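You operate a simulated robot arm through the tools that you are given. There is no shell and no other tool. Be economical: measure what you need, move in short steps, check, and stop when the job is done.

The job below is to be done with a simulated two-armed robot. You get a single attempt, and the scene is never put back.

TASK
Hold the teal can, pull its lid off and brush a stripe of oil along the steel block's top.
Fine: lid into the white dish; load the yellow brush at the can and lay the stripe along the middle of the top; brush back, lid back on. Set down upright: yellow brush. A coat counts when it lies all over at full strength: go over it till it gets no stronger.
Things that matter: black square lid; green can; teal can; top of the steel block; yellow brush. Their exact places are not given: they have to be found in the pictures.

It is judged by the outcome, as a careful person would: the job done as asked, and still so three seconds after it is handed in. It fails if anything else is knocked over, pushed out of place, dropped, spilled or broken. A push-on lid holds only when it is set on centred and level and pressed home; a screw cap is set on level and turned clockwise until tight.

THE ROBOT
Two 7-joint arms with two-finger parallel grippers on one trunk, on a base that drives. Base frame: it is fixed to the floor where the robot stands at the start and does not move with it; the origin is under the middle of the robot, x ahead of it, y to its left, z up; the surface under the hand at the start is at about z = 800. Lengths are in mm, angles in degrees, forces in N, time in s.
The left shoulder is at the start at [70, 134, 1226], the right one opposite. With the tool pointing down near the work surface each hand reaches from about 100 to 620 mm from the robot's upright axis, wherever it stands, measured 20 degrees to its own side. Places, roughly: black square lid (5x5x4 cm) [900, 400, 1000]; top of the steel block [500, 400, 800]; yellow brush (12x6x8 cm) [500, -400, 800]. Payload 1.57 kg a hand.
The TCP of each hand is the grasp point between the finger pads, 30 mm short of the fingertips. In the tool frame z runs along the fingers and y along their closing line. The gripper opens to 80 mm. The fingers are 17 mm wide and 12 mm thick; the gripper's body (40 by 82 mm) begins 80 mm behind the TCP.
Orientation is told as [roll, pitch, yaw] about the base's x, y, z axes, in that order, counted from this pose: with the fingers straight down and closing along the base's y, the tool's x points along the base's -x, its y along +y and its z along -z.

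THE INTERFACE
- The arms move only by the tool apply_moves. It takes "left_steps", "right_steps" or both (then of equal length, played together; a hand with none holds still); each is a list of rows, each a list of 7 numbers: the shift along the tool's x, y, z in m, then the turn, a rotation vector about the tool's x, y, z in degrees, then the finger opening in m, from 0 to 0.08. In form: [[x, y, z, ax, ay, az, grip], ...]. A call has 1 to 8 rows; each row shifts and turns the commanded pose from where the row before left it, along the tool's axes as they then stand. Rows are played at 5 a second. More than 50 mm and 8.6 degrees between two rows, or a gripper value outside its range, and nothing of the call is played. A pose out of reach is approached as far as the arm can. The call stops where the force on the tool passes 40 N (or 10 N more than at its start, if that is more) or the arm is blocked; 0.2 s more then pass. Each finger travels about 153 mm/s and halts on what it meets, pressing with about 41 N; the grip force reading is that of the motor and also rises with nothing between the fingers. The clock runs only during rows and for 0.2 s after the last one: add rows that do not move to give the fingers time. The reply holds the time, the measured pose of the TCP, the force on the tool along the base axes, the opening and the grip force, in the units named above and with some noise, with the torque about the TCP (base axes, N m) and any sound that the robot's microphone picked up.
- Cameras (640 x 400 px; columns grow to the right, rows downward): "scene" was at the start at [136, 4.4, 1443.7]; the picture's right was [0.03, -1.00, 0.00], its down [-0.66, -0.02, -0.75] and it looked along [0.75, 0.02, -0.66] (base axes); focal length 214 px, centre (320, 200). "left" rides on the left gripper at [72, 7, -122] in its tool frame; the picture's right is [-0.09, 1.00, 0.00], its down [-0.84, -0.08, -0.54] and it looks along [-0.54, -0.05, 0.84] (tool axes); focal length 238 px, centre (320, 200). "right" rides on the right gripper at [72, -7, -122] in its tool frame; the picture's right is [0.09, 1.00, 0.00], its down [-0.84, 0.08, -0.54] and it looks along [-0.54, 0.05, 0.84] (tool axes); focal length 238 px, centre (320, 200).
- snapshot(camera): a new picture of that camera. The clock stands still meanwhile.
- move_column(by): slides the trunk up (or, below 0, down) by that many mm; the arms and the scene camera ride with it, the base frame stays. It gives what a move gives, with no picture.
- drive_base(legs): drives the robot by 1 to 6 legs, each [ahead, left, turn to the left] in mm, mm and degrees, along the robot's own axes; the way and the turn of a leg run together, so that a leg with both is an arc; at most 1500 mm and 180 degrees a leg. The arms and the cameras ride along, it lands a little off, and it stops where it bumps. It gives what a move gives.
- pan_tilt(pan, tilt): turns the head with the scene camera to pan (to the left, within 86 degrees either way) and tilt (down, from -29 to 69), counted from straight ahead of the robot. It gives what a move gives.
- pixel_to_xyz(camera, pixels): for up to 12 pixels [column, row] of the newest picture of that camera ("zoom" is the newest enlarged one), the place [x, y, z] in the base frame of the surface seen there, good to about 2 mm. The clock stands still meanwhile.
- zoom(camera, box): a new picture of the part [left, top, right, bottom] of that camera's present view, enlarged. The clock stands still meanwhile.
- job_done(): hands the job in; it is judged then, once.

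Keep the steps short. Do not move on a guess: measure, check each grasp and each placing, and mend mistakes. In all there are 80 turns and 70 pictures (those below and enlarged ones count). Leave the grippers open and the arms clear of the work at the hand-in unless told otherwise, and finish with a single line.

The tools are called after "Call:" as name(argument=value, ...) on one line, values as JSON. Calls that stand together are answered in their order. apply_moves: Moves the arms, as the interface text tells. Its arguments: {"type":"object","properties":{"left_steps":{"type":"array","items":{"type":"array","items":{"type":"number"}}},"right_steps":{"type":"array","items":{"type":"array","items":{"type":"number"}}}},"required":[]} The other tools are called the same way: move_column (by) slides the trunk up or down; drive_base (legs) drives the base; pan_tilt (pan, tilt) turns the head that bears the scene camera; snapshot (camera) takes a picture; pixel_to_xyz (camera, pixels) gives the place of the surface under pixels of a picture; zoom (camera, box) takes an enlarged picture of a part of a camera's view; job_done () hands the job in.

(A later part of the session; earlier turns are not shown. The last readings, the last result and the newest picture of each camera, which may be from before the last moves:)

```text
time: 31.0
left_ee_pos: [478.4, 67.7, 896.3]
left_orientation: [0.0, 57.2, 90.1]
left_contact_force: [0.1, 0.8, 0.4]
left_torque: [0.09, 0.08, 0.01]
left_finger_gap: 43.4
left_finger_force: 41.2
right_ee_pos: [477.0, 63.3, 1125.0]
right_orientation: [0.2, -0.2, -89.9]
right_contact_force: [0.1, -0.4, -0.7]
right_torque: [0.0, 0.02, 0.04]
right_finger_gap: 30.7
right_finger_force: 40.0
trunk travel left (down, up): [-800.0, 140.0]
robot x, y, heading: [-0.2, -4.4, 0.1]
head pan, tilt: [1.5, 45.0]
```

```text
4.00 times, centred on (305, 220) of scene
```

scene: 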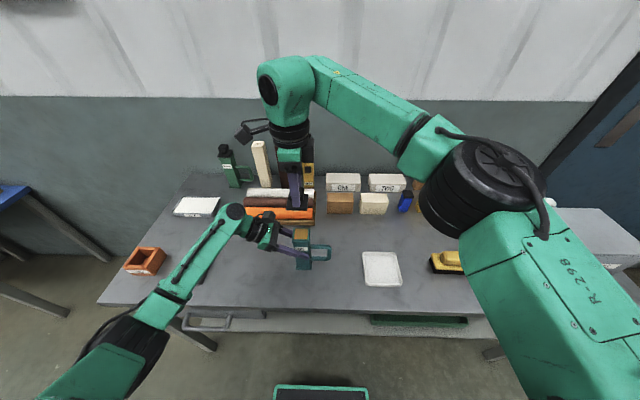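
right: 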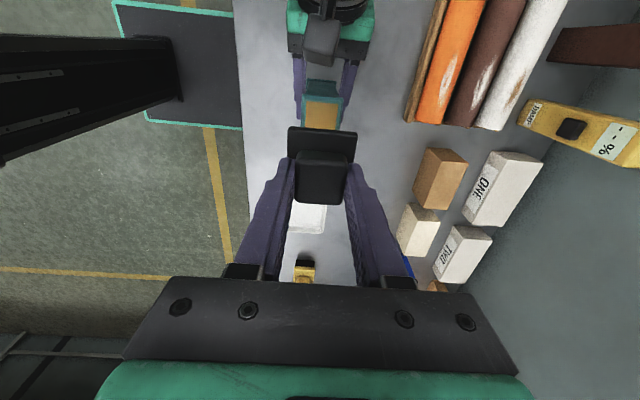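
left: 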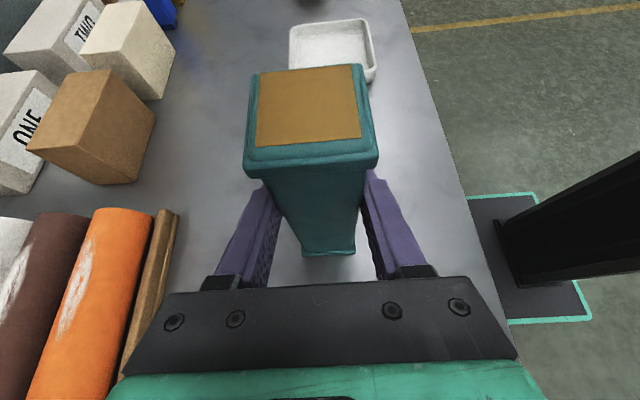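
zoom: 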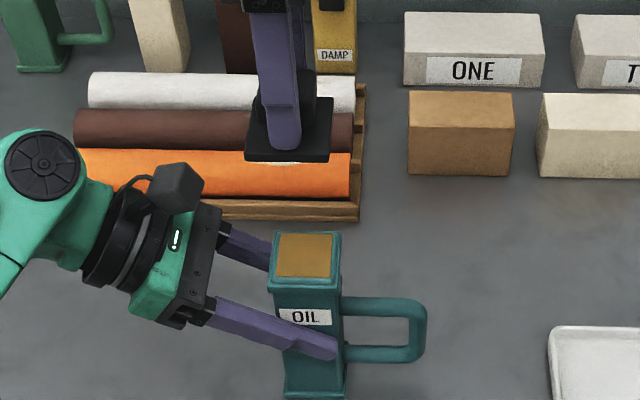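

Rim at z≈960, so the lid's underside sits 45 mm below TCP. Dish floor 803, centre ≈(458, −184). I carry the lid over there and lower partway.

Call:
apply_moves(right_steps=[[-0.0412, -0.0033, 0, 0, 0, 0, 0.022], [-0.0412, -0.0033, 0, 0, 0, 0, 0.022], [-0.0412, -0.0033, 0, 0, 0, 0, 0.022], [-0.0412, -0.0033, 0, 0, 0, 0, 0.022], [-0.0412, -0.0033, 0, 0, 0, 0, 0.022], [-0.0412, -0.0033, 0, 0, 0, 0, 0.022]])

Call:
apply_moves(right_steps=[[0, 0, 0.04, 0, 0, 0, 0.022], [0, 0, 0.04, 0, 0, 0, 0.022], [0, 0, 0.04, 0, 0, 0, 0.022], [0, 0, 0.04, 0, 0, 0, 0.022], [0, 0, 0.04, 0, 0, 0, 0.022], [0, 0, 0.03, 0, 0, 0, 0.022]])

Call:
snapshot(camera="right")

```text
time: 32.4
left_ee_pos: [479.3, 67.1, 898.9]
left_orientation: [0.2, 57.1, 90.1]
left_contact_force: [0.2, -0.5, -0.4]
left_torque: [0.04, -0.05, 0.01]
left_finger_gap: 43.7
left_finger_force: 40.5
right_ee_pos: [458.9, -188.2, 1126.0]
right_orientation: [0.2, -0.1, -89.9]
right_contact_force: [-0.5, -0.8, -1.3]
right_torque: [0.02, -0.04, -0.03]
right_finger_gap: 30.5
right_finger_force: 40.1
trunk travel left (down, up): [-800.0, 140.0]
robot x, y, heading: [-1.7, 1.5, -0.1]
head pan, tilt: [1.5, 45.0]
```

```text
time: 33.8
left_ee_pos: [480.2, 67.6, 898.2]
left_orientation: [0.0, 57.1, 90.1]
left_contact_force: [-0.9, 0.4, 0.1]
left_torque: [0.08, 0.0, -0.02]
left_finger_gap: 43.5
left_finger_force: 41.0
right_ee_pos: [459.3, -185.9, 897.0]
right_orientation: [0.2, -0.2, -89.8]
right_contact_force: [0.3, -0.6, -0.7]
right_torque: [-0.02, -0.01, -0.03]
right_finger_gap: 30.6
right_finger_force: 39.6
trunk travel left (down, up): [-800.0, 140.0]
robot x, y, heading: [1.8, 3.2, -0.0]
head pan, tilt: [1.5, 45.0]
```

```text
41 pictures are left
```

right: 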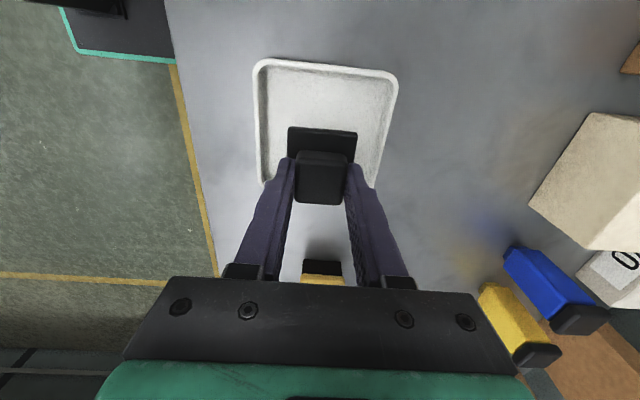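

Centred over the dish. I lower the last 48 mm and watch the force.

Call:
apply_moves(right_steps=[[0, 0, 0.03, 0, 0, 0, 0.022], [0, 0, 0.012, 0, 0, 0, 0.022], [0, 0, 0.004, 0, 0, 0, 0.022], [0, 0, 0.002, 0, 0, 0, 0.022]])

Call:
zoom(camera="scene", box=[320, 220, 440, 300])

```text
time: 34.8
left_ee_pos: [479.0, 68.3, 898.5]
left_orientation: [-0.2, 57.2, 90.0]
left_contact_force: [0.8, 0.4, -0.1]
left_torque: [0.01, 0.02, 0.0]
left_finger_gap: 43.6
left_finger_force: 40.4
right_ee_pos: [459.5, -185.0, 848.6]
right_orientation: [0.4, -0.1, -89.9]
right_contact_force: [-0.1, -3.7, 10.8]
right_torque: [-0.1, 0.24, 0.08]
right_finger_gap: 30.7
right_finger_force: 39.8
trunk travel left (down, up): [-800.0, 140.0]
robot x, y, heading: [-3.5, 1.0, 0.2]
head pan, tilt: [1.5, 45.0]
```

```text
5.00 times, centred on (380, 260) of scene
```

zoom: 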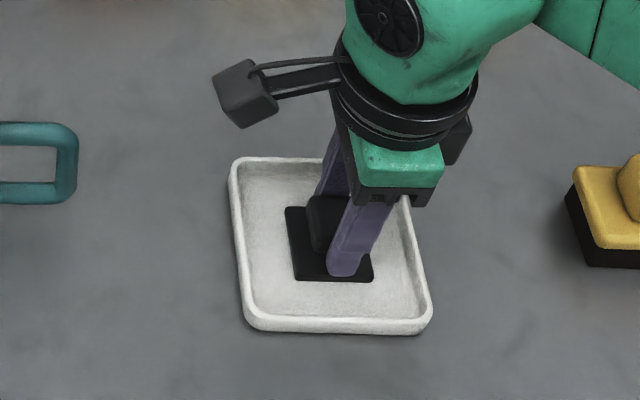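

The lid rests flat in the dish (10.8 N contact). I release, rise, and go over the brush.

Call:
apply_moves(right_steps=[[0, 0, -0.001, 0, 0, 0, 0.03], [0, 0, 0, 0, 0, 0, 0.04], [0, 0, 0, 0, 0, 0, 0.06], [0, 0, 0, 0, 0, 0, 0.06], [0, 0, -0.02, 0, 0, 0, 0.06], [0, 0, -0.04, 0, 0, 0, 0.06], [0, 0, -0.04, 0, 0, 0, 0.06], [0, 0, -0.04, 0, 0, 0, 0.06]])

Call:
apply_moves(right_steps=[[-0.0428, 0.0031, 0, 0, 0, 0, 0.08], [-0.0428, 0.0031, 0, 0, 0, 0, 0.08], [-0.0428, 0.0031, 0, 0, 0, 0, 0.08], [-0.0428, 0.0031, 0, 0, 0, 0, 0.08], [-0.0428, 0.0031, 0, 0, 0, 0, 0.08]])

Call:
snapshot(camera="right")

Call:
snapshot(camera="scene")

```text
time: 36.6
left_ee_pos: [478.9, 69.3, 898.1]
left_orientation: [0.0, 57.2, 90.1]
left_contact_force: [-0.5, 0.8, 0.7]
left_torque: [0.08, 0.06, 0.0]
left_finger_gap: 43.8
left_finger_force: 40.6
right_ee_pos: [459.6, -184.7, 989.3]
right_orientation: [0.1, -0.1, -89.9]
right_contact_force: [0.2, 0.1, -0.1]
right_torque: [-0.02, -0.02, -0.03]
right_finger_gap: 60.4
right_finger_force: 0.1
trunk travel left (down, up): [-800.0, 140.0]
robot x, y, heading: [-0.5, -1.2, 0.2]
head pan, tilt: [1.5, 45.0]
```

```text
time: 37.8
left_ee_pos: [480.7, 67.8, 898.6]
left_orientation: [0.1, 57.2, 90.2]
left_contact_force: [-0.1, -0.2, 0.1]
left_torque: [0.0, 0.02, 0.01]
left_finger_gap: 43.5
left_finger_force: 40.9
right_ee_pos: [475.4, -396.5, 987.1]
right_orientation: [0.2, -0.1, -89.8]
right_contact_force: [-0.3, -0.3, 0.0]
right_torque: [0.01, 0.0, 0.0]
right_finger_gap: 79.8
right_finger_force: 0.0
trunk travel left (down, up): [-800.0, 140.0]
robot x, y, heading: [-1.0, 1.1, -0.3]
head pan, tilt: [1.5, 45.0]
```

```text
39 pictures are left
```

right: 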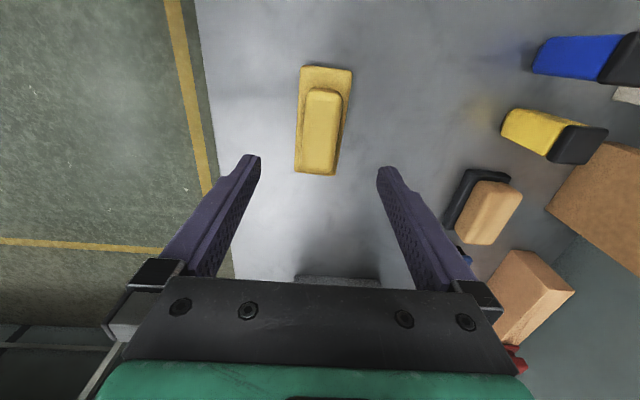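

```text
38 pictures are left
```

scene: 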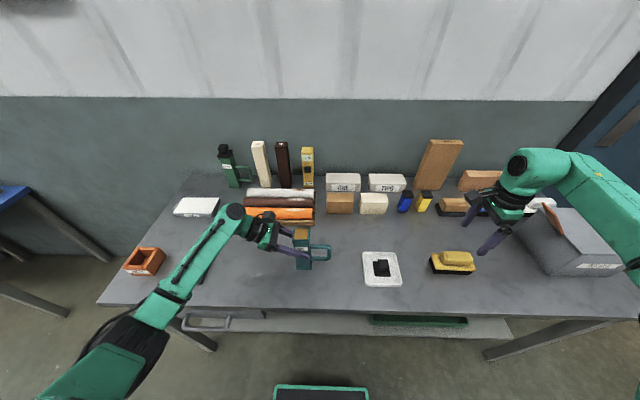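

Lid is in the dish. I measure the brush handle edges under the right hand.

Call:
zoom(camera="right", box=[270, 50, 380, 190])

Call:
pixel_to_xyz(camera="right", pixels=[[308, 100], [338, 100], [322, 100], [305, 160], [334, 160], [320, 160], [322, 91], [319, 172], [300, 70], [350, 73], [297, 168], [345, 130]])

```text
2.86 times, centred on (325, 120) of right
```

zoom: 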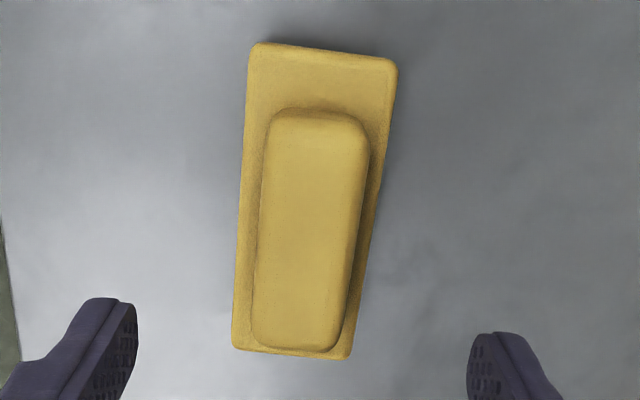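

```text
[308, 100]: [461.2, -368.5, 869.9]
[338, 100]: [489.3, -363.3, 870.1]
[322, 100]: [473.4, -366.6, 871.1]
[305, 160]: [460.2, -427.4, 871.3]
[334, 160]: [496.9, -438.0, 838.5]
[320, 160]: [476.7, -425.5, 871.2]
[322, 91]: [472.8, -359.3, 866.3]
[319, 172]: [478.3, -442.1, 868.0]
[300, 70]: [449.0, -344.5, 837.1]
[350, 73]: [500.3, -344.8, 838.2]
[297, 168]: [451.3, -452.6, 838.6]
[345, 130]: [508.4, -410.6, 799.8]
```

Handle centre ≈(475, −400), top 871, plate 838. I descend 112 mm so the tips stay above the plate, then grip.

Call:
apply_moves(right_steps=[[-0.003, 0, 0.04, 0, 0, 0, 0.07], [0, 0, 0.04, 0, 0, 0, 0.06], [0, 0, 0.032, 0, 0, 0, 0.06], [0, 0, 0, 0, 0, 0, 0.05], [0, 0, 0, 0, 0, 0, 0.04], [0, 0, 0, 0, 0, 0, 0.03], [0, 0, 0, 0, 0, 0, 0.02], [0, 0, 0, 0, 0, 0, 0.02]])

Call:
zoom(camera="scene", box=[400, 190, 520, 290])

```text
time: 39.6
left_ee_pos: [480.0, 67.3, 898.2]
left_orientation: [0.2, 57.2, 90.1]
left_contact_force: [0.4, -0.9, -0.2]
left_torque: [0.08, 0.02, 0.01]
left_finger_gap: 43.3
left_finger_force: 41.2
right_ee_pos: [477.4, -401.2, 874.6]
right_orientation: [0.2, -0.2, -89.9]
right_contact_force: [-0.4, 0.7, -0.2]
right_torque: [-0.02, -0.03, 0.03]
right_finger_gap: 35.2
right_finger_force: 40.9
trunk travel left (down, up): [-800.0, 140.0]
robot x, y, heading: [0.4, 1.8, -0.1]
head pan, tilt: [1.5, 45.0]
```

```text
4.00 times, centred on (460, 240) of scene
```

zoom: 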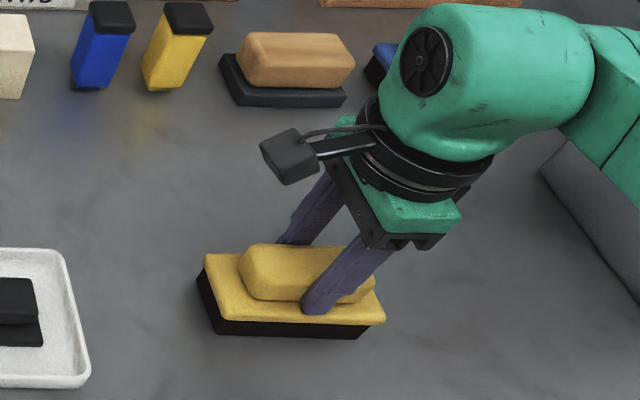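

Brush gripped (35.2 mm), its bristle bottom ≈76 mm below TCP. I lift it to z≈1100 and turn to yaw 0 so its long side runs along x.

Call:
apply_moves(right_steps=[[0, 0, -0.02, 0, 0, 0, 0.02], [0, 0, -0.045, 0, 0, 0, 0.02], [0, 0, -0.045, 0, 0, 0, 0.02], [0, 0, -0.045, 0, 0, 0, 0.02], [0, 0, -0.045, 0, 0, 0, 0.02], [0.04, 0, -0.02, 0, 0, 0, 0.02], [0.04, 0, 0, 0, 0, 0, 0.02], [0.04, 0, 0, 0, 0, 0, 0.02]])

Call:
apply_moves(right_steps=[[0, 0, 0, 0, 0, -8.2, 0.02], [0, 0, 0, 0, 0, -8.2, 0.02], [0, 0, 0, 0, 0, -8.2, 0.02], [0, 0, 0, 0, 0, -8.2, 0.02], [0, 0, 0, 0, 0, -8.2, 0.02], [0, 0, 0, 0, 0, -8.2, 0.02], [0, 0, 0, 0, 0, -8.2, 0.02], [0, 0, 0, 0, 0, -8.2, 0.02]])

Call:
apply_moves(right_steps=[[0, 0, 0, 0, 0, -8.2, 0.02], [0, 0, 0, 0, 0, -8.2, 0.02], [0, 0, 0, 0, 0, -7.9, 0.02], [0, 0.045, 0, 0, 0, 0, 0.02], [0, 0.045, 0, 0, 0, 0, 0.02], [0, 0.045, 0, 0, 0, 0, 0.02]])

Call:
snapshot(camera="right")

```text
time: 41.4
left_ee_pos: [480.5, 68.3, 898.2]
left_orientation: [0.1, 57.2, 90.2]
left_contact_force: [0.2, 0.1, 1.5]
left_torque: [0.06, 0.06, 0.02]
left_finger_gap: 43.5
left_finger_force: 40.9
right_ee_pos: [474.9, -280.5, 1097.7]
right_orientation: [0.2, -0.2, -89.9]
right_contact_force: [0.1, 0.6, -0.9]
right_torque: [-0.02, 0.02, 0.02]
right_finger_gap: 35.1
right_finger_force: 41.2
trunk travel left (down, up): [-800.0, 140.0]
robot x, y, heading: [-1.9, 1.0, 0.0]
head pan, tilt: [1.5, 45.0]
```

```text
time: 43.2
left_ee_pos: [479.8, 66.8, 898.9]
left_orientation: [0.1, 57.1, 90.1]
left_contact_force: [-0.5, 0.0, 0.2]
left_torque: [0.01, -0.02, 0.02]
left_finger_gap: 43.5
left_finger_force: 41.0
right_ee_pos: [475.8, -280.9, 1095.8]
right_orientation: [-0.1, -0.2, -24.0]
right_contact_force: [-0.1, 0.5, -0.8]
right_torque: [0.01, 0.03, -0.01]
right_finger_gap: 35.1
right_finger_force: 41.3
trunk travel left (down, up): [-800.0, 140.0]
robot x, y, heading: [-2.1, 2.5, 0.1]
head pan, tilt: [1.5, 45.0]
```

```text
time: 44.6
left_ee_pos: [480.2, 68.9, 897.5]
left_orientation: [0.0, 57.3, 90.1]
left_contact_force: [0.6, -0.4, 2.2]
left_torque: [0.05, 0.05, 0.01]
left_finger_gap: 43.5
left_finger_force: 40.7
right_ee_pos: [476.0, -142.7, 1094.5]
right_orientation: [-0.2, -0.1, 0.0]
right_contact_force: [0.2, -0.3, -1.4]
right_torque: [0.0, -0.01, 0.02]
right_finger_gap: 35.0
right_finger_force: 40.8
trunk travel left (down, up): [-800.0, 140.0]
robot x, y, heading: [2.0, -3.9, -0.0]
head pan, tilt: [1.5, 45.0]
```

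```text
35 pictures are left
```

right: 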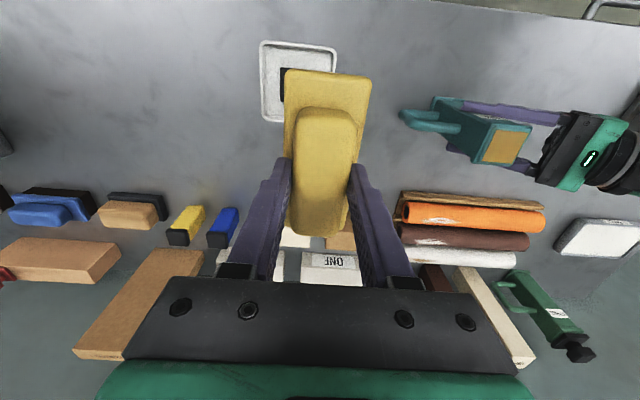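

Brush held level. I move it over the can mouth at (479, 60), still above, and check.

Call:
apply_moves(right_steps=[[-0.001, 0.0406, 0, 0, 0, 0, 0.02], [-0.001, 0.0406, 0, 0, 0, 0, 0.02], [-0.001, 0.0406, 0, 0, 0, 0, 0.02], [0, 0.0406, 0, 0, 0, 0, 0.02], [0, 0.0406, 0, 0, 0, 0, 0.02], [0, 0, 0.02, 0, 0, 0, 0.02], [0, 0, 0.02, 0, 0, 0, 0.02]])

Call:
snapshot(camera="left")

```text
time: 46.2
left_ee_pos: [479.2, 67.1, 898.4]
left_orientation: [0.1, 57.2, 90.2]
left_contact_force: [-0.4, -1.0, 0.5]
left_torque: [0.02, 0.02, 0.01]
left_finger_gap: 43.6
left_finger_force: 41.1
right_ee_pos: [479.0, 57.9, 1055.0]
right_orientation: [-0.1, -0.3, -0.1]
right_contact_force: [-1.0, 0.1, -1.0]
right_torque: [-0.01, -0.02, -0.03]
right_finger_gap: 35.4
right_finger_force: 41.5
trunk travel left (down, up): [-800.0, 140.0]
robot x, y, heading: [-1.6, -2.6, 0.2]
head pan, tilt: [1.5, 45.0]
```

```text
34 pictures are left
```

left: 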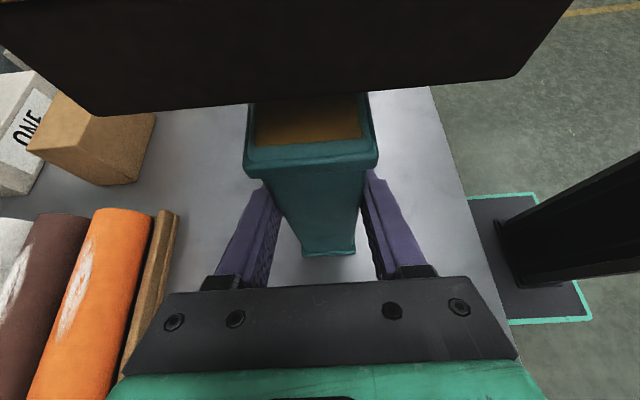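

About 19 mm above the mouth and well clear of the left camera. I lower to light contact.

Call:
apply_moves(right_steps=[[0, 0.004, 0.012, 0, 0, 0, 0.02], [0, 0, 0.005, 0, 0, 0, 0.02], [0, 0, 0.002, 0, 0, 0, 0.02], [0, 0, 0.001, 0, 0, 0, 0.02]])

Call:
snapshot(camera="left")

```text
time: 47.2
left_ee_pos: [479.1, 67.3, 897.4]
left_orientation: [0.0, 57.2, 90.0]
left_contact_force: [0.8, 0.5, -1.4]
left_torque: [-0.34, -0.03, 0.03]
left_finger_gap: 43.6
left_finger_force: 40.7
right_ee_pos: [478.7, 61.1, 1035.7]
right_orientation: [-0.1, -0.2, 0.0]
right_contact_force: [-0.5, -2.3, 7.2]
right_torque: [0.04, 0.04, 0.02]
right_finger_gap: 35.6
right_finger_force: 40.7
trunk travel left (down, up): [-800.0, 140.0]
robot x, y, heading: [-1.1, 2.1, 0.1]
head pan, tilt: [1.5, 45.0]
```

```text
33 pictures are left
```

left: 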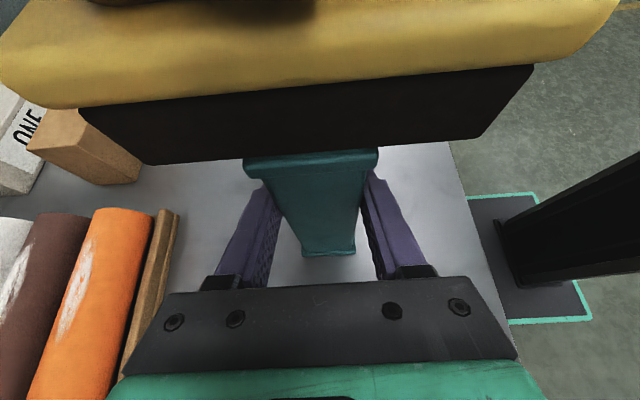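

Contact at 7 N. I draw the bristles gently back and forth along x over the mouth, then lift.

Call:
apply_moves(right_steps=[[0.018, 0, 0, 0, 0, 0, 0.02], [0.018, 0, 0, 0, 0, 0, 0.02], [-0.018, 0, 0, 0, 0, 0, 0.02], [-0.018, 0, 0, 0, 0, 0, 0.02], [-0.018, 0, 0, 0, 0, 0, 0.02], [-0.018, 0, 0, 0, 0, 0, 0.02], [0.018, 0, 0, 0, 0, 0, 0.02], [0.018, 0, 0, 0, 0, 0, 0.02]])

Call:
apply_moves(right_steps=[[0, 0, -0.02, 0, 0, 0, 0.02], [0, 0, -0.04, 0, 0, 0, 0.02], [0, 0, -0.04, 0, 0, 0, 0.02], [0, 0, -0.04, 0, 0, 0, 0.02], [0, -0.04, 0, 0, 0, 0, 0.02], [0, -0.04, 0, 0, 0, 0, 0.02], [0, -0.04, 0, 0, 0, 0, 0.02], [0, -0.04, 0, 0, 0, 0, 0.02]])

Call:
snapshot(camera="left")

Call:
snapshot(camera="scene")

```text
time: 49.0
left_ee_pos: [479.2, 68.3, 898.6]
left_orientation: [0.2, 57.2, 90.0]
left_contact_force: [-3.0, 0.6, -2.1]
left_torque: [0.06, -0.26, 0.05]
left_finger_gap: 43.6
left_finger_force: 41.0
right_ee_pos: [477.2, 60.8, 1035.4]
right_orientation: [-0.2, -0.3, -0.1]
right_contact_force: [3.1, 0.1, 7.4]
right_torque: [0.06, -0.16, -0.04]
right_finger_gap: 35.2
right_finger_force: 41.3
trunk travel left (down, up): [-800.0, 140.0]
robot x, y, heading: [0.8, 1.5, 0.0]
head pan, tilt: [1.5, 45.0]
```

```text
time: 50.8
left_ee_pos: [478.9, 66.6, 897.8]
left_orientation: [0.1, 57.0, 90.1]
left_contact_force: [-0.2, -1.0, -0.2]
left_torque: [-0.03, 0.09, 0.04]
left_finger_gap: 43.6
left_finger_force: 40.9
right_ee_pos: [479.3, -103.1, 1174.3]
right_orientation: [0.0, -0.2, 0.0]
right_contact_force: [0.6, -0.4, -1.0]
right_torque: [0.05, -0.02, -0.01]
right_finger_gap: 35.4
right_finger_force: 40.7
trunk travel left (down, up): [-800.0, 140.0]
robot x, y, heading: [2.8, -1.9, -0.2]
head pan, tilt: [1.5, 45.0]
```

```text
32 pictures are left
```

left: 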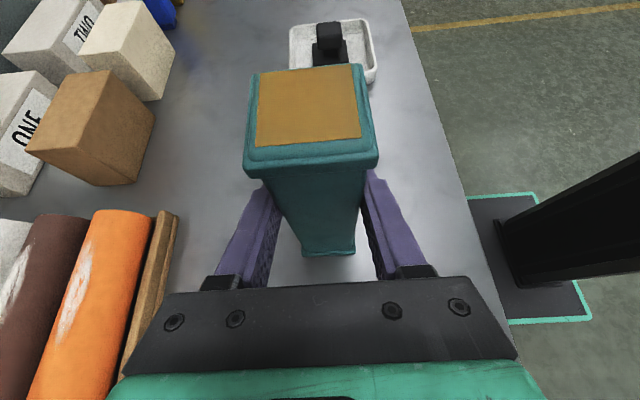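

```text
31 pictures are left
```

scene: 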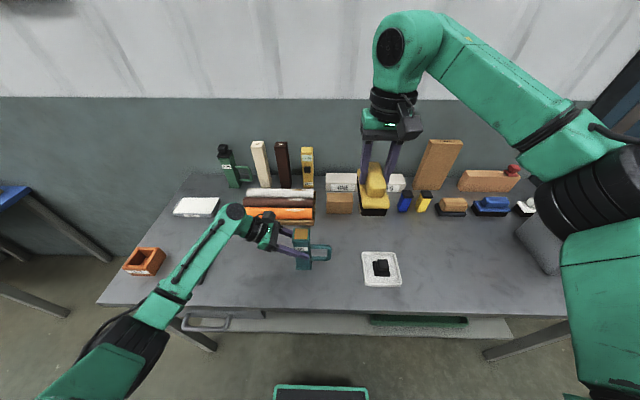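

The mouth is intact. Now the left hand lets the can go, backs off and rises clear.

Call:
apply_moves(left_steps=[[0, 0, 0, 0, 0, 0, 0.05], [0, 0, 0, 0, 0, 0, 0.065], [0, 0, 0, 0, 0, 0, 0.08], [0, 0, 0, 0, 0, 0, 0.08], [0, 0, -0.03, 0, 0, 0, 0.08], [0, 0, -0.04, 0, 0, 0, 0.08], [0, 0, -0.045, 0, 0, 0, 0.08], [0, 0, -0.02, 0, 0, 0, 0.08]])

Call:
apply_moves(left_steps=[[0.0361, 0, -0.0234, 0, 0, 0, 0.08], [0.0361, 0, -0.0234, 0, 0, 0, 0.08], [0.0361, 0, -0.0234, 0, 0, 0, 0.08], [0.0361, 0, -0.0234, 0, 0, 0, 0.08], [0.0361, 0, -0.0234, 0, 0, 0, 0.08]])

Call:
snapshot(camera="scene")

```text
time: 52.6
left_ee_pos: [480.5, 183.2, 972.0]
left_orientation: [0.0, 57.3, 90.0]
left_contact_force: [0.3, -0.8, 0.2]
left_torque: [0.01, -0.05, 0.03]
left_finger_gap: 79.9
left_finger_force: 0.1
right_ee_pos: [480.0, -99.7, 1175.0]
right_orientation: [-0.2, -0.2, 0.0]
right_contact_force: [-0.2, 0.3, -1.6]
right_torque: [-0.03, -0.01, 0.0]
right_finger_gap: 35.1
right_finger_force: 41.3
trunk travel left (down, up): [-800.0, 140.0]
robot x, y, heading: [-1.7, 1.8, 0.1]
head pan, tilt: [1.5, 45.0]
```

```text
time: 53.8
left_ee_pos: [476.6, 180.9, 1186.9]
left_orientation: [0.0, 57.2, 90.1]
left_contact_force: [0.2, -0.5, 0.0]
left_torque: [0.02, -0.01, 0.01]
left_finger_gap: 80.3
left_finger_force: 0.0
right_ee_pos: [478.7, -101.6, 1174.5]
right_orientation: [-0.1, -0.1, -0.1]
right_contact_force: [0.0, -0.2, -1.0]
right_torque: [0.02, -0.05, 0.0]
right_finger_gap: 35.5
right_finger_force: 40.9
trunk travel left (down, up): [-800.0, 140.0]
robot x, y, heading: [-3.7, 0.6, -0.0]
head pan, tilt: [1.5, 45.0]
```

```text
30 pictures are left
```

scene: 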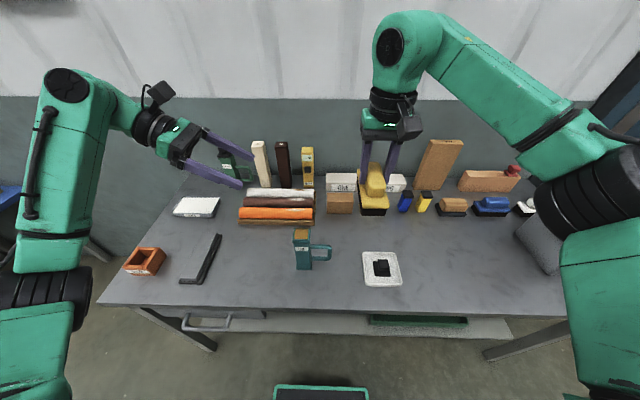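

The can stands fine alone. I move the left hand further left for clearance, then drive the base 400 mm left so the right hand reaches the block.

Call:
apply_moves(left_steps=[[-0.0205, 0, -0.0315, 0, 0, 0, 0.08], [-0.0205, 0, -0.0315, 0, 0, 0, 0.08], [-0.0205, 0, -0.0315, 0, 0, 0, 0.08], [-0.0205, 0, -0.0315, 0, 0, 0, 0.08]])

Call:
drive_base(legs=[[0, 400, 0]])

Call:
snapshot(camera="scene")

```text
time: 54.8
left_ee_pos: [477.6, 332.3, 1187.3]
left_orientation: [-0.1, 57.3, 90.0]
left_contact_force: [-0.5, -0.1, -0.1]
left_torque: [0.0, 0.03, 0.01]
left_finger_gap: 80.0
left_finger_force: 0.1
right_ee_pos: [478.6, -99.7, 1174.5]
right_orientation: [-0.2, -0.2, 0.0]
right_contact_force: [-0.8, 0.4, -1.3]
right_torque: [0.0, 0.01, 0.03]
right_finger_gap: 35.1
right_finger_force: 41.0
trunk travel left (down, up): [-800.0, 140.0]
robot x, y, heading: [-1.5, -0.3, -0.1]
head pan, tilt: [1.5, 45.0]
```

```text
time: 57.3
left_ee_pos: [478.2, 724.5, 1186.8]
left_orientation: [0.0, 57.2, 90.1]
left_contact_force: [0.5, 0.1, -0.2]
left_torque: [0.02, 0.01, -0.05]
left_finger_gap: 79.9
left_finger_force: 0.0
right_ee_pos: [479.1, 291.7, 1174.6]
right_orientation: [-0.1, -0.2, -0.1]
right_contact_force: [-0.1, -0.2, -1.1]
right_torque: [0.01, 0.05, -0.01]
right_finger_gap: 35.3
right_finger_force: 40.8
trunk travel left (down, up): [-800.0, 140.0]
robot x, y, heading: [2.3, 393.3, 0.1]
head pan, tilt: [1.5, 45.0]
```

```text
29 pictures are left
```

scene: 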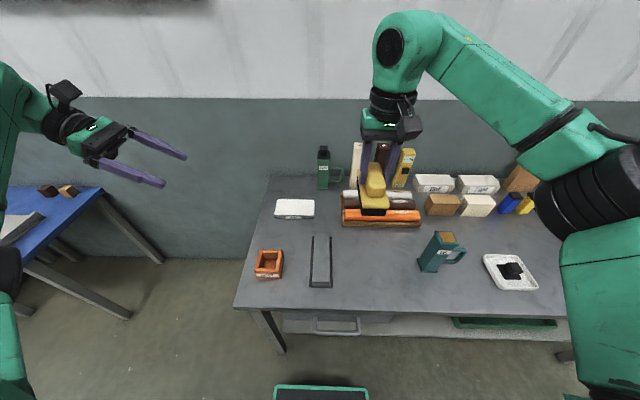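

The block is straight ahead now at (320,262). I measure its top precisely.

Call:
zoom(camera="scene", box=[280, 220, 360, 300])

Call:
pixel_to_xyz(camera="scene", pixels=[[313, 245], [320, 245], [328, 245], [311, 260], [320, 260], [330, 260], [310, 278], [320, 278], [330, 278], [320, 240], [320, 283], [332, 270]])

```text
5.00 times, centred on (320, 260) of scene
```

zoom: 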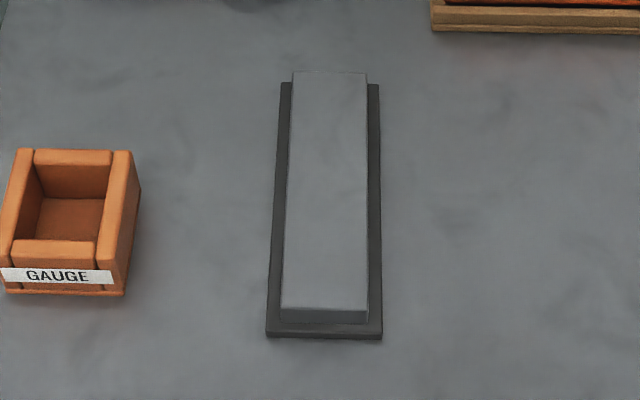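

```text
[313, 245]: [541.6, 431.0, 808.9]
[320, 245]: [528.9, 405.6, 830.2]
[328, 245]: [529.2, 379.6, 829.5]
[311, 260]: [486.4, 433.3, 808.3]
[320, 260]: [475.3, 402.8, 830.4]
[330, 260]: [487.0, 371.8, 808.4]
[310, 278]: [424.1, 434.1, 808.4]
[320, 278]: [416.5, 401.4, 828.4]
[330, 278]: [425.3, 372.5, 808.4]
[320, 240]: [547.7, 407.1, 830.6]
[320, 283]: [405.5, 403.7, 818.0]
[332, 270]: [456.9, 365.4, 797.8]
```

I refine the side edges with enlarged-picture pixels.

Call:
pixel_to_xyz(camera="zoom", pixels=[[286, 280], [290, 280], [366, 280], [362, 280], [291, 180], [295, 180], [366, 180], [362, 180], [296, 90], [364, 90], [330, 76], [325, 303]])

Call:
zoom(camera="right", box=[120, 0, 520, 250])

```text
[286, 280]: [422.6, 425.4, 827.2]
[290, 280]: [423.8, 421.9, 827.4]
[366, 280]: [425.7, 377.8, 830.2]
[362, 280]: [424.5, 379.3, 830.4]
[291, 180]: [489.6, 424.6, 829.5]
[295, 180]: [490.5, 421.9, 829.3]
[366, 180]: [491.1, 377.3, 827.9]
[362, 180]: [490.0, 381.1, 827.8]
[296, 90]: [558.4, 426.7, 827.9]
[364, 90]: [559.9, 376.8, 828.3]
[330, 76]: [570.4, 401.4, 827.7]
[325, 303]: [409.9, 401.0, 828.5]
```

```text
1.60 times, centred on (320, 125) of right
```

zoom: 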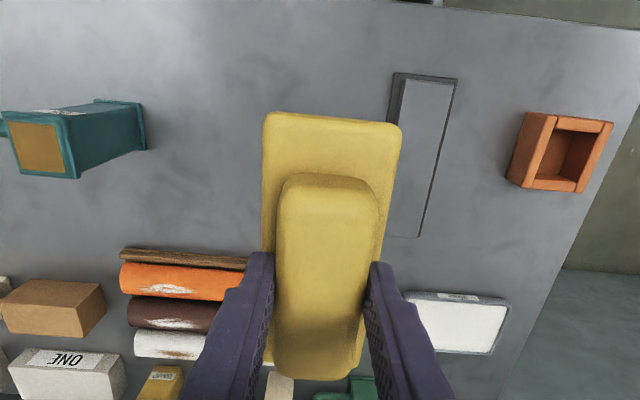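

Block top: x 407–573, y 377–425.5 (mid-line 401.3), z 828.5; contact will be at TCP z≈904. I move over it and down to 20 mm above.

Call:
apply_moves(right_steps=[[0.005, 0.0365, 0, 0, 0, 0, 0.02], [0.005, 0.0365, 0, 0, 0, 0, 0.02], [0.004, 0.0365, 0, 0, 0, 0, 0.02], [0, 0, 0.05, 0, 0, 0, 0.02], [0, 0, 0.05, 0, 0, 0, 0.02], [0, 0, 0.05, 0, 0, 0, 0.02], [0, 0, 0.05, 0, 0, 0, 0.02], [0, 0, 0.05, 0, 0, 0, 0.02]])

Call:
snapshot(camera="scene")

```text
time: 59.1
left_ee_pos: [480.3, 725.9, 1186.0]
left_orientation: [0.1, 57.1, 90.2]
left_contact_force: [0.6, -0.1, 0.6]
left_torque: [-0.02, -0.02, -0.03]
left_finger_gap: 79.8
left_finger_force: 0.0
right_ee_pos: [467.0, 401.3, 922.8]
right_orientation: [-0.2, -0.2, 0.0]
right_contact_force: [0.0, -0.4, -1.2]
right_torque: [-0.02, 0.02, 0.0]
right_finger_gap: 35.1
right_finger_force: 40.6
trunk travel left (down, up): [-800.0, 140.0]
robot x, y, heading: [1.9, 395.3, -0.0]
head pan, tilt: [1.5, 45.0]
```

```text
26 pictures are left
```

scene: 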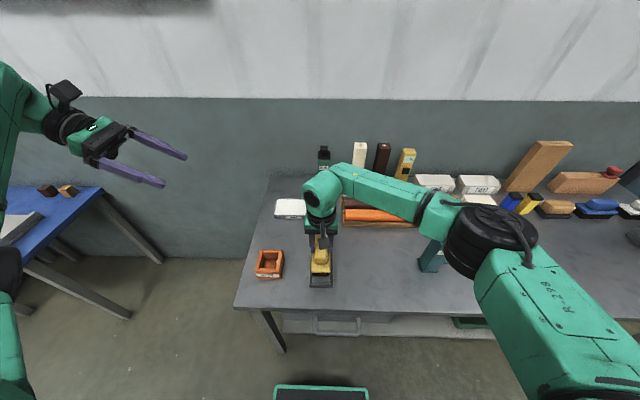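

The right elbow looks near the can at (432,258); I check the gap before going lower.

Call:
zoom(camera="scene", box=[290, 180, 530, 330])

Call:
pixel_to_xyz(camera="scene", pixels=[[460, 270], [480, 275], [450, 240], [490, 240], [420, 215], [434, 262], [400, 200], [520, 230]])

```text
2.67 times, centred on (410, 255) of scene
```

zoom: 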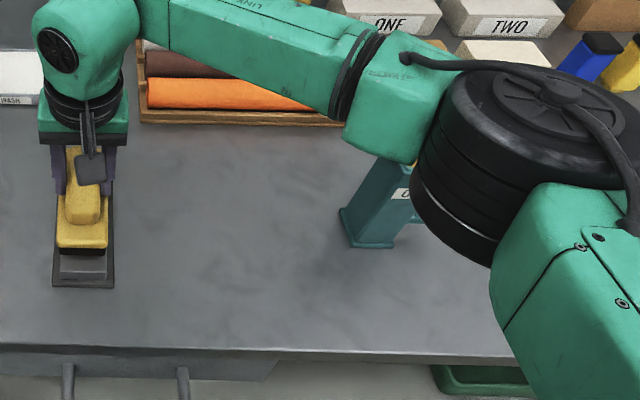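

```text
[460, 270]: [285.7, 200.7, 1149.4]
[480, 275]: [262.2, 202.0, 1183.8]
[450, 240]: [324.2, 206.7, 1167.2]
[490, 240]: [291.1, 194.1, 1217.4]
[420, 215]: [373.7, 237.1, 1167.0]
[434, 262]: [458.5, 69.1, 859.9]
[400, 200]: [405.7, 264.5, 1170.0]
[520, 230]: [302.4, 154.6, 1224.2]
```

Elbow is at z≈1150, well above the can. I lower to contact with the block.

Call:
apply_moves(right_steps=[[0, 0, 0.012, 0, 0, 0, 0.02], [0, 0, 0.005, 0, 0, 0, 0.02], [0, 0, 0.002, 0, 0, 0, 0.02], [0, 0, 0.001, 0, 0, 0, 0.02]])

```text
time: 60.1
left_ee_pos: [477.7, 725.7, 1186.5]
left_orientation: [0.0, 57.2, 90.1]
left_contact_force: [-0.2, 0.2, -0.2]
left_torque: [0.02, -0.04, -0.02]
left_finger_gap: 80.0
left_finger_force: 0.0
right_ee_pos: [466.3, 402.6, 906.0]
right_orientation: [-0.1, -0.3, 0.0]
right_contact_force: [0.1, -0.5, 2.6]
right_torque: [0.06, -0.01, -0.04]
right_finger_gap: 35.3
right_finger_force: 40.8
trunk travel left (down, up): [-800.0, 140.0]
robot x, y, heading: [0.5, 393.9, 0.2]
head pan, tilt: [1.5, 45.0]
```

Just touching (2.6 N). I press 1.5 mm more and stroke back and forth.

Call:
apply_moves(right_steps=[[0, 0, 0.0015, 0, 0, 0, 0.02], [0.015, 0, 0, 0, 0, 0, 0.02], [-0.02, 0, 0, 0, 0, 0, 0.02], [-0.02, 0, 0, 0, 0, 0, 0.02], [-0.02, 0, 0, 0, 0, 0, 0.02], [-0.018, 0, 0, 0, 0, 0, 0.02], [0.02, 0, 0, 0, 0, 0, 0.02], [0.02, 0, 0, 0, 0, 0, 0.02]])

Call:
apply_moves(right_steps=[[0.02, 0, 0, 0, 0, 0, 0.02], [0.018, 0, 0, 0, 0, 0, 0.02], [-0.02, 0, 0, 0, 0, 0, 0.02], [-0.02, 0, 0, 0, 0, 0, 0.02], [-0.02, 0, 0, 0, 0, 0, 0.02], [-0.018, 0, 0, 0, 0, 0, 0.02]])

Call:
zoom(camera="scene", box=[280, 220, 360, 300])

```text
time: 61.9
left_ee_pos: [477.6, 725.4, 1187.4]
left_orientation: [-0.1, 57.3, 90.0]
left_contact_force: [-0.7, 0.9, -1.0]
left_torque: [0.0, 0.02, 0.0]
left_finger_gap: 80.0
left_finger_force: 0.0
right_ee_pos: [487.3, 401.7, 904.8]
right_orientation: [-0.2, -0.5, 0.0]
right_contact_force: [3.4, -1.6, 16.8]
right_torque: [0.19, 0.41, 0.06]
right_finger_gap: 35.4
right_finger_force: 41.6
trunk travel left (down, up): [-800.0, 140.0]
robot x, y, heading: [0.9, 391.9, -0.1]
head pan, tilt: [1.5, 45.0]
```

```text
time: 63.3
left_ee_pos: [475.6, 726.5, 1188.1]
left_orientation: [-0.3, 57.2, 90.0]
left_contact_force: [-0.2, 0.7, -0.6]
left_torque: [-0.04, -0.02, -0.01]
left_finger_gap: 80.1
left_finger_force: 0.1
right_ee_pos: [527.2, 402.7, 903.7]
right_orientation: [-0.2, -0.3, 0.0]
right_contact_force: [-3.1, -0.4, 8.4]
right_torque: [0.26, 0.22, 0.0]
right_finger_gap: 35.2
right_finger_force: 41.6
trunk travel left (down, up): [-800.0, 140.0]
robot x, y, heading: [2.1, 394.0, 0.1]
head pan, tilt: [1.5, 45.0]
```

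```text
5.00 times, centred on (320, 260) of scene
```

zoom: 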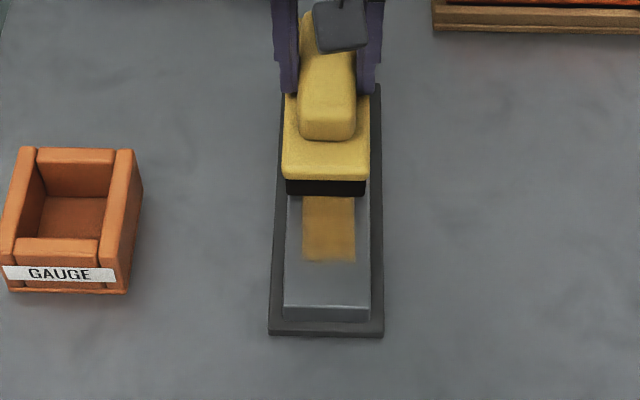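

An oil stripe shows on the middle of the top. I lift and look at the full stripe.

Call:
apply_moves(right_steps=[[0, 0, -0.03, 0, 0, 0, 0.02], [0, 0, -0.04, 0, 0, 0, 0.02], [0, 0, -0.04, 0, 0, 0, 0.02], [-0.02, -0.045, -0.03, 0, 0, 0, 0.02], [0, -0.045, 0, 0, 0, 0, 0.02], [0, -0.04, 0, 0, 0, 0, 0.02]])

Call:
zoom(camera="scene", box=[280, 220, 360, 300])

Call:
pixel_to_xyz(camera="zoom", pixels=[[303, 258], [355, 258], [330, 258], [304, 180], [355, 180], [310, 110], [350, 110], [330, 105]])

```text
refused: row 4 steps farther than a row can; nothing moved
```

```text
5.00 times, centred on (320, 260) of scene
```

zoom: 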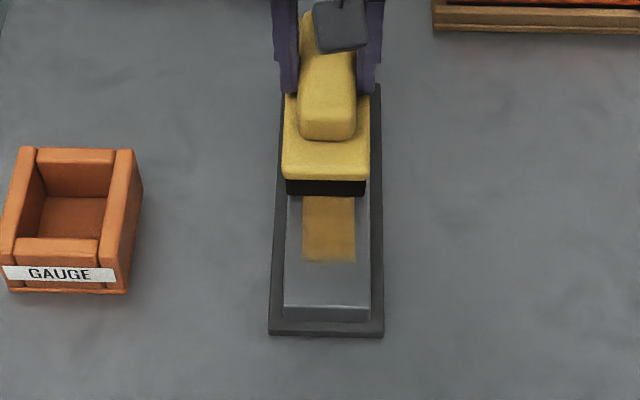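

```text
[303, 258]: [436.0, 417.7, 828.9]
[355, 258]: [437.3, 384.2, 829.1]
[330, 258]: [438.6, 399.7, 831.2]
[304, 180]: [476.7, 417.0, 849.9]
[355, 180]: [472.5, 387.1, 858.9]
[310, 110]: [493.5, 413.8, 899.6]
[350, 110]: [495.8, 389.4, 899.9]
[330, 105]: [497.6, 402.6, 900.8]
```

That row was too long, nothing moved. I repeat with shorter rows.

Call:
apply_moves(right_steps=[[0, 0, -0.03, 0, 0, 0, 0.02], [0, 0, -0.04, 0, 0, 0, 0.02], [0, 0, -0.04, 0, 0, 0, 0.02], [0, -0.04, -0.02, 0, 0, 0, 0.02], [0, -0.045, 0, 0, 0, 0, 0.02], [0, -0.045, 0, 0, 0, 0, 0.02]])

Call:
zoom(camera="scene", box=[280, 220, 360, 300])

Call:
pixel_to_xyz(camera="zoom", pixels=[[303, 258], [355, 258], [304, 180], [355, 180], [310, 110], [350, 110], [330, 105]])

```text
time: 64.7
left_ee_pos: [478.6, 723.6, 1187.3]
left_orientation: [0.0, 57.2, 90.1]
left_contact_force: [-0.9, -0.1, 0.4]
left_torque: [-0.01, -0.03, -0.02]
left_finger_gap: 79.9
left_finger_force: 0.1
right_ee_pos: [529.0, 269.9, 1034.3]
right_orientation: [-0.1, -0.3, 0.1]
right_contact_force: [0.1, -0.7, -1.6]
right_torque: [0.04, -0.03, -0.03]
right_finger_gap: 35.4
right_finger_force: 40.4
trunk travel left (down, up): [-800.0, 140.0]
robot x, y, heading: [-1.6, 393.8, -0.1]
head pan, tilt: [1.5, 45.0]
```

```text
5.00 times, centred on (320, 260) of scene
```

zoom: 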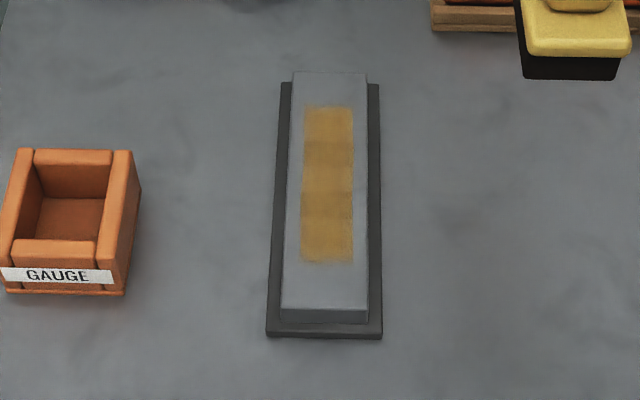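

```text
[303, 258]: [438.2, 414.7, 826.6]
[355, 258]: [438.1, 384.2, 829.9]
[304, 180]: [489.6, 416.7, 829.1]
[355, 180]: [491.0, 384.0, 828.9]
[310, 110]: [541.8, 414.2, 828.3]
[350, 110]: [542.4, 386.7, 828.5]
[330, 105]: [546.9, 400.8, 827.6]
```

The stripe patch is x 435–547, y 384–417, but bands differ in strength. I go back down and stroke again over the full length.

Call:
apply_moves(right_steps=[[0, 0.045, 0, 0, 0, 0, 0.02], [0, 0.045, 0, 0, 0, 0, 0.02], [0, 0.04, 0.02, 0, 0, 0, 0.02], [0, 0, 0.04, 0, 0, 0, 0.02], [0, 0, 0.04, 0, 0, 0, 0.02], [0, 0, 0.03, 0, 0, 0, 0.02]])

Call:
apply_moves(right_steps=[[0.02, 0, 0, 0, 0, 0, 0.02], [0.02, 0, 0, 0, 0, 0, 0.02], [0.02, 0, 0, 0, 0, 0, 0.02], [0.02, 0, 0, 0, 0, 0, 0.02], [-0.02, 0, 0, 0, 0, 0, 0.02], [-0.02, 0, 0, 0, 0, 0, 0.02], [-0.02, 0, 0, 0, 0, 0, 0.02], [-0.02, 0, 0, 0, 0, 0, 0.02]])

Call:
apply_moves(right_steps=[[0.02, 0, 0, 0, 0, 0, 0.02], [0.02, 0, 0, 0, 0, 0, 0.02], [0.02, 0, 0, 0, 0, 0, 0.02], [0.02, 0, 0, 0, 0, 0, 0.02], [-0.02, 0, 0, 0, 0, 0, 0.02], [-0.02, 0, 0, 0, 0, 0, 0.02], [-0.02, 0, 0, 0, 0, 0, 0.02], [-0.02, 0, 0, 0, 0, 0, 0.02]])

Call:
apply_moves(right_steps=[[0, 0, -0.03, 0, 0, 0, 0.02], [0, 0, -0.04, 0, 0, 0, 0.02], [0, 0, -0.04, 0, 0, 0, 0.02], [0, -0.04, -0.02, 0, 0, 0, 0.02], [0, -0.045, 0, 0, 0, 0, 0.02], [0, -0.045, 0, 0, 0, 0, 0.02]])

Call:
zoom(camera="scene", box=[280, 220, 360, 300])

```text
time: 66.1
left_ee_pos: [477.4, 727.3, 1186.3]
left_orientation: [0.1, 57.3, 90.1]
left_contact_force: [-0.3, -0.7, -0.6]
left_torque: [0.01, -0.01, -0.03]
left_finger_gap: 79.9
left_finger_force: 0.0
right_ee_pos: [531.1, 402.7, 904.7]
right_orientation: [-0.1, -0.3, 0.0]
right_contact_force: [0.2, 0.4, 0.3]
right_torque: [0.06, -0.09, 0.03]
right_finger_gap: 35.4
right_finger_force: 41.5
trunk travel left (down, up): [-800.0, 140.0]
robot x, y, heading: [-0.2, 396.8, -0.0]
head pan, tilt: [1.5, 45.0]
```

```text
time: 67.9
left_ee_pos: [474.9, 726.1, 1187.9]
left_orientation: [-0.1, 57.2, 89.9]
left_contact_force: [-0.3, 0.2, -0.3]
left_torque: [0.01, 0.01, 0.01]
left_finger_gap: 80.0
left_finger_force: 0.1
right_ee_pos: [528.1, 401.2, 905.3]
right_orientation: [-0.1, -0.3, 0.0]
right_contact_force: [-3.0, -0.1, 9.2]
right_torque: [0.28, 0.14, 0.04]
right_finger_gap: 35.5
right_finger_force: 41.4
trunk travel left (down, up): [-800.0, 140.0]
robot x, y, heading: [1.1, 394.1, 0.0]
head pan, tilt: [1.5, 45.0]
```

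```text
time: 69.7
left_ee_pos: [473.7, 725.6, 1187.5]
left_orientation: [-0.3, 57.2, 89.7]
left_contact_force: [-0.1, -0.1, -0.3]
left_torque: [0.01, -0.01, -0.01]
left_finger_gap: 80.1
left_finger_force: 0.1
right_ee_pos: [527.4, 401.3, 904.3]
right_orientation: [-0.2, -0.4, 0.1]
right_contact_force: [-5.9, 0.0, 17.0]
right_torque: [0.15, 0.79, 0.03]
right_finger_gap: 35.2
right_finger_force: 41.2
trunk travel left (down, up): [-800.0, 140.0]
robot x, y, heading: [-0.4, 390.0, -0.2]
head pan, tilt: [1.5, 45.0]
```

```text
time: 71.1
left_ee_pos: [478.4, 724.0, 1187.1]
left_orientation: [0.0, 57.1, 90.1]
left_contact_force: [-0.4, -0.8, 0.5]
left_torque: [0.0, 0.01, 0.03]
left_finger_gap: 80.1
left_finger_force: 0.1
right_ee_pos: [528.5, 270.6, 1034.5]
right_orientation: [0.0, -0.3, 0.0]
right_contact_force: [0.2, -0.3, -1.9]
right_torque: [0.05, 0.02, 0.03]
right_finger_gap: 35.4
right_finger_force: 41.1
trunk travel left (down, up): [-800.0, 140.0]
robot x, y, heading: [0.6, 392.1, 0.0]
head pan, tilt: [1.5, 45.0]
```

```text
5.00 times, centred on (320, 260) of scene
```

zoom: 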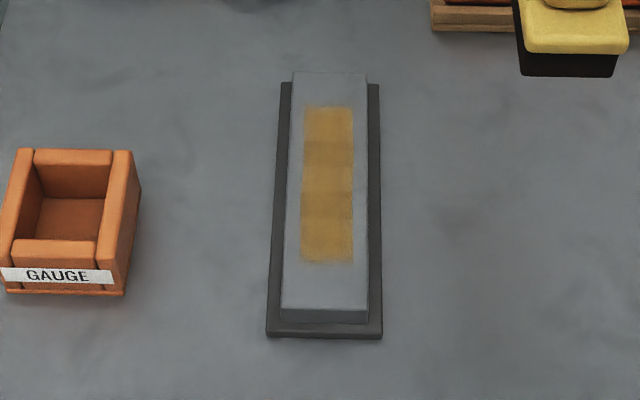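

It looks essentially unchanged, so close to saturated. I zoom tighter to check uniformity.

Call:
zoom(camera="scene", box=[305, 235, 337, 277])

```text
9.52 times, centred on (321, 256) of scene
```

zoom: 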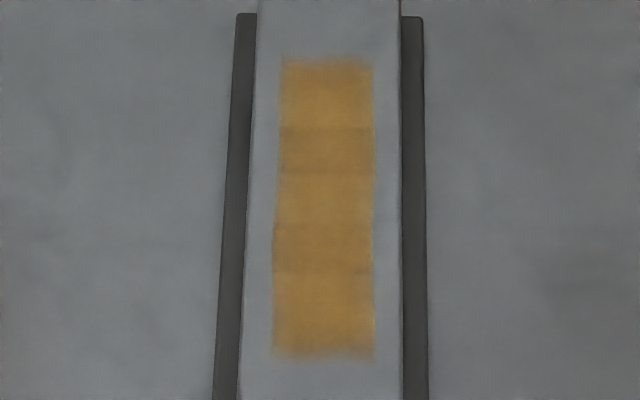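

The banding is regular and unchanged by the extra strokes (overlap shading). To be sure it's full strength rather than a dry brush, I reload once: the can is within the right hand's reach from here. I go up and over the can mouth.

Call:
apply_moves(right_steps=[[0, 0, -0.045, 0, 0, 0, 0.02], [0, 0, -0.035, 0, 0, 0, 0.02], [0.01, -0.04, 0, 0, 0, 0, 0.02], [0.01, -0.042, 0, 0, 0, 0, 0.02], [0.01, -0.042, 0, 0, 0, 0, 0.02], [0.01, -0.042, 0, 0, 0, 0, 0.02], [0.01, -0.042, 0, 0, 0, 0, 0.02]])

Call:
snapshot(camera="scene")

Call:
pixel_to_xyz(camera="scene", pixels=[[432, 262], [440, 262], [445, 240]])

```text
time: 72.7
left_ee_pos: [478.3, 723.3, 1187.1]
left_orientation: [0.0, 57.1, 90.0]
left_contact_force: [0.1, -0.8, 1.0]
left_torque: [0.03, 0.0, 0.01]
left_finger_gap: 80.2
left_finger_force: 0.1
right_ee_pos: [479.6, 63.0, 1114.0]
right_orientation: [-0.1, -0.2, 0.1]
right_contact_force: [0.2, -0.2, -0.7]
right_torque: [0.07, -0.02, -0.01]
right_finger_gap: 35.3
right_finger_force: 41.0
trunk travel left (down, up): [-800.0, 140.0]
robot x, y, heading: [1.8, 397.8, -0.1]
head pan, tilt: [1.5, 45.0]
```

```text
19 pictures are left
```

scene: 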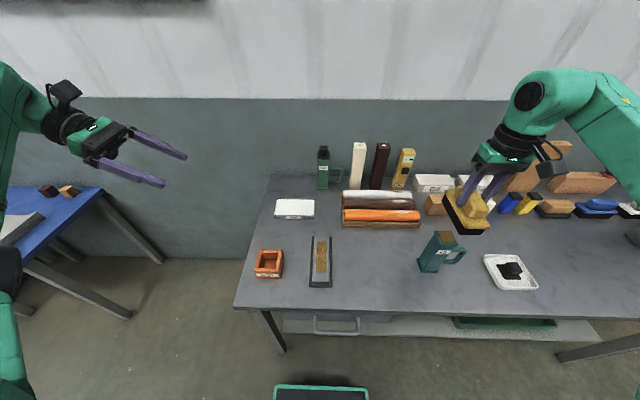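

```text
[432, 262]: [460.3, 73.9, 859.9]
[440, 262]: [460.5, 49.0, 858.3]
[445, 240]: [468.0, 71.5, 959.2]
```

Over the can (not moved). I lower gently with straight pressure only, then lift and return to the block position.

Call:
apply_moves(right_steps=[[0, 0, 0.04, 0, 0, 0, 0.02], [0, 0, 0.03, 0, 0, 0, 0.02], [0, 0, 0.005, 0, 0, 0, 0.02], [0, 0, 0.002, 0, 0, 0, 0.02], [0, 0, 0.001, 0, 0, 0, 0.02]])

```text
time: 73.9
left_ee_pos: [477.9, 725.8, 1185.6]
left_orientation: [0.1, 57.3, 90.1]
left_contact_force: [-0.6, -0.2, 0.0]
left_torque: [0.04, -0.01, -0.01]
left_finger_gap: 80.1
left_finger_force: 0.2
right_ee_pos: [478.4, 64.4, 1036.9]
right_orientation: [-0.2, -0.1, 0.1]
right_contact_force: [-0.2, 0.9, -0.9]
right_torque: [-0.01, 0.04, -0.02]
right_finger_gap: 35.1
right_finger_force: 41.4
trunk travel left (down, up): [-800.0, 140.0]
robot x, y, heading: [0.5, 397.0, -0.2]
head pan, tilt: [1.5, 45.0]
```

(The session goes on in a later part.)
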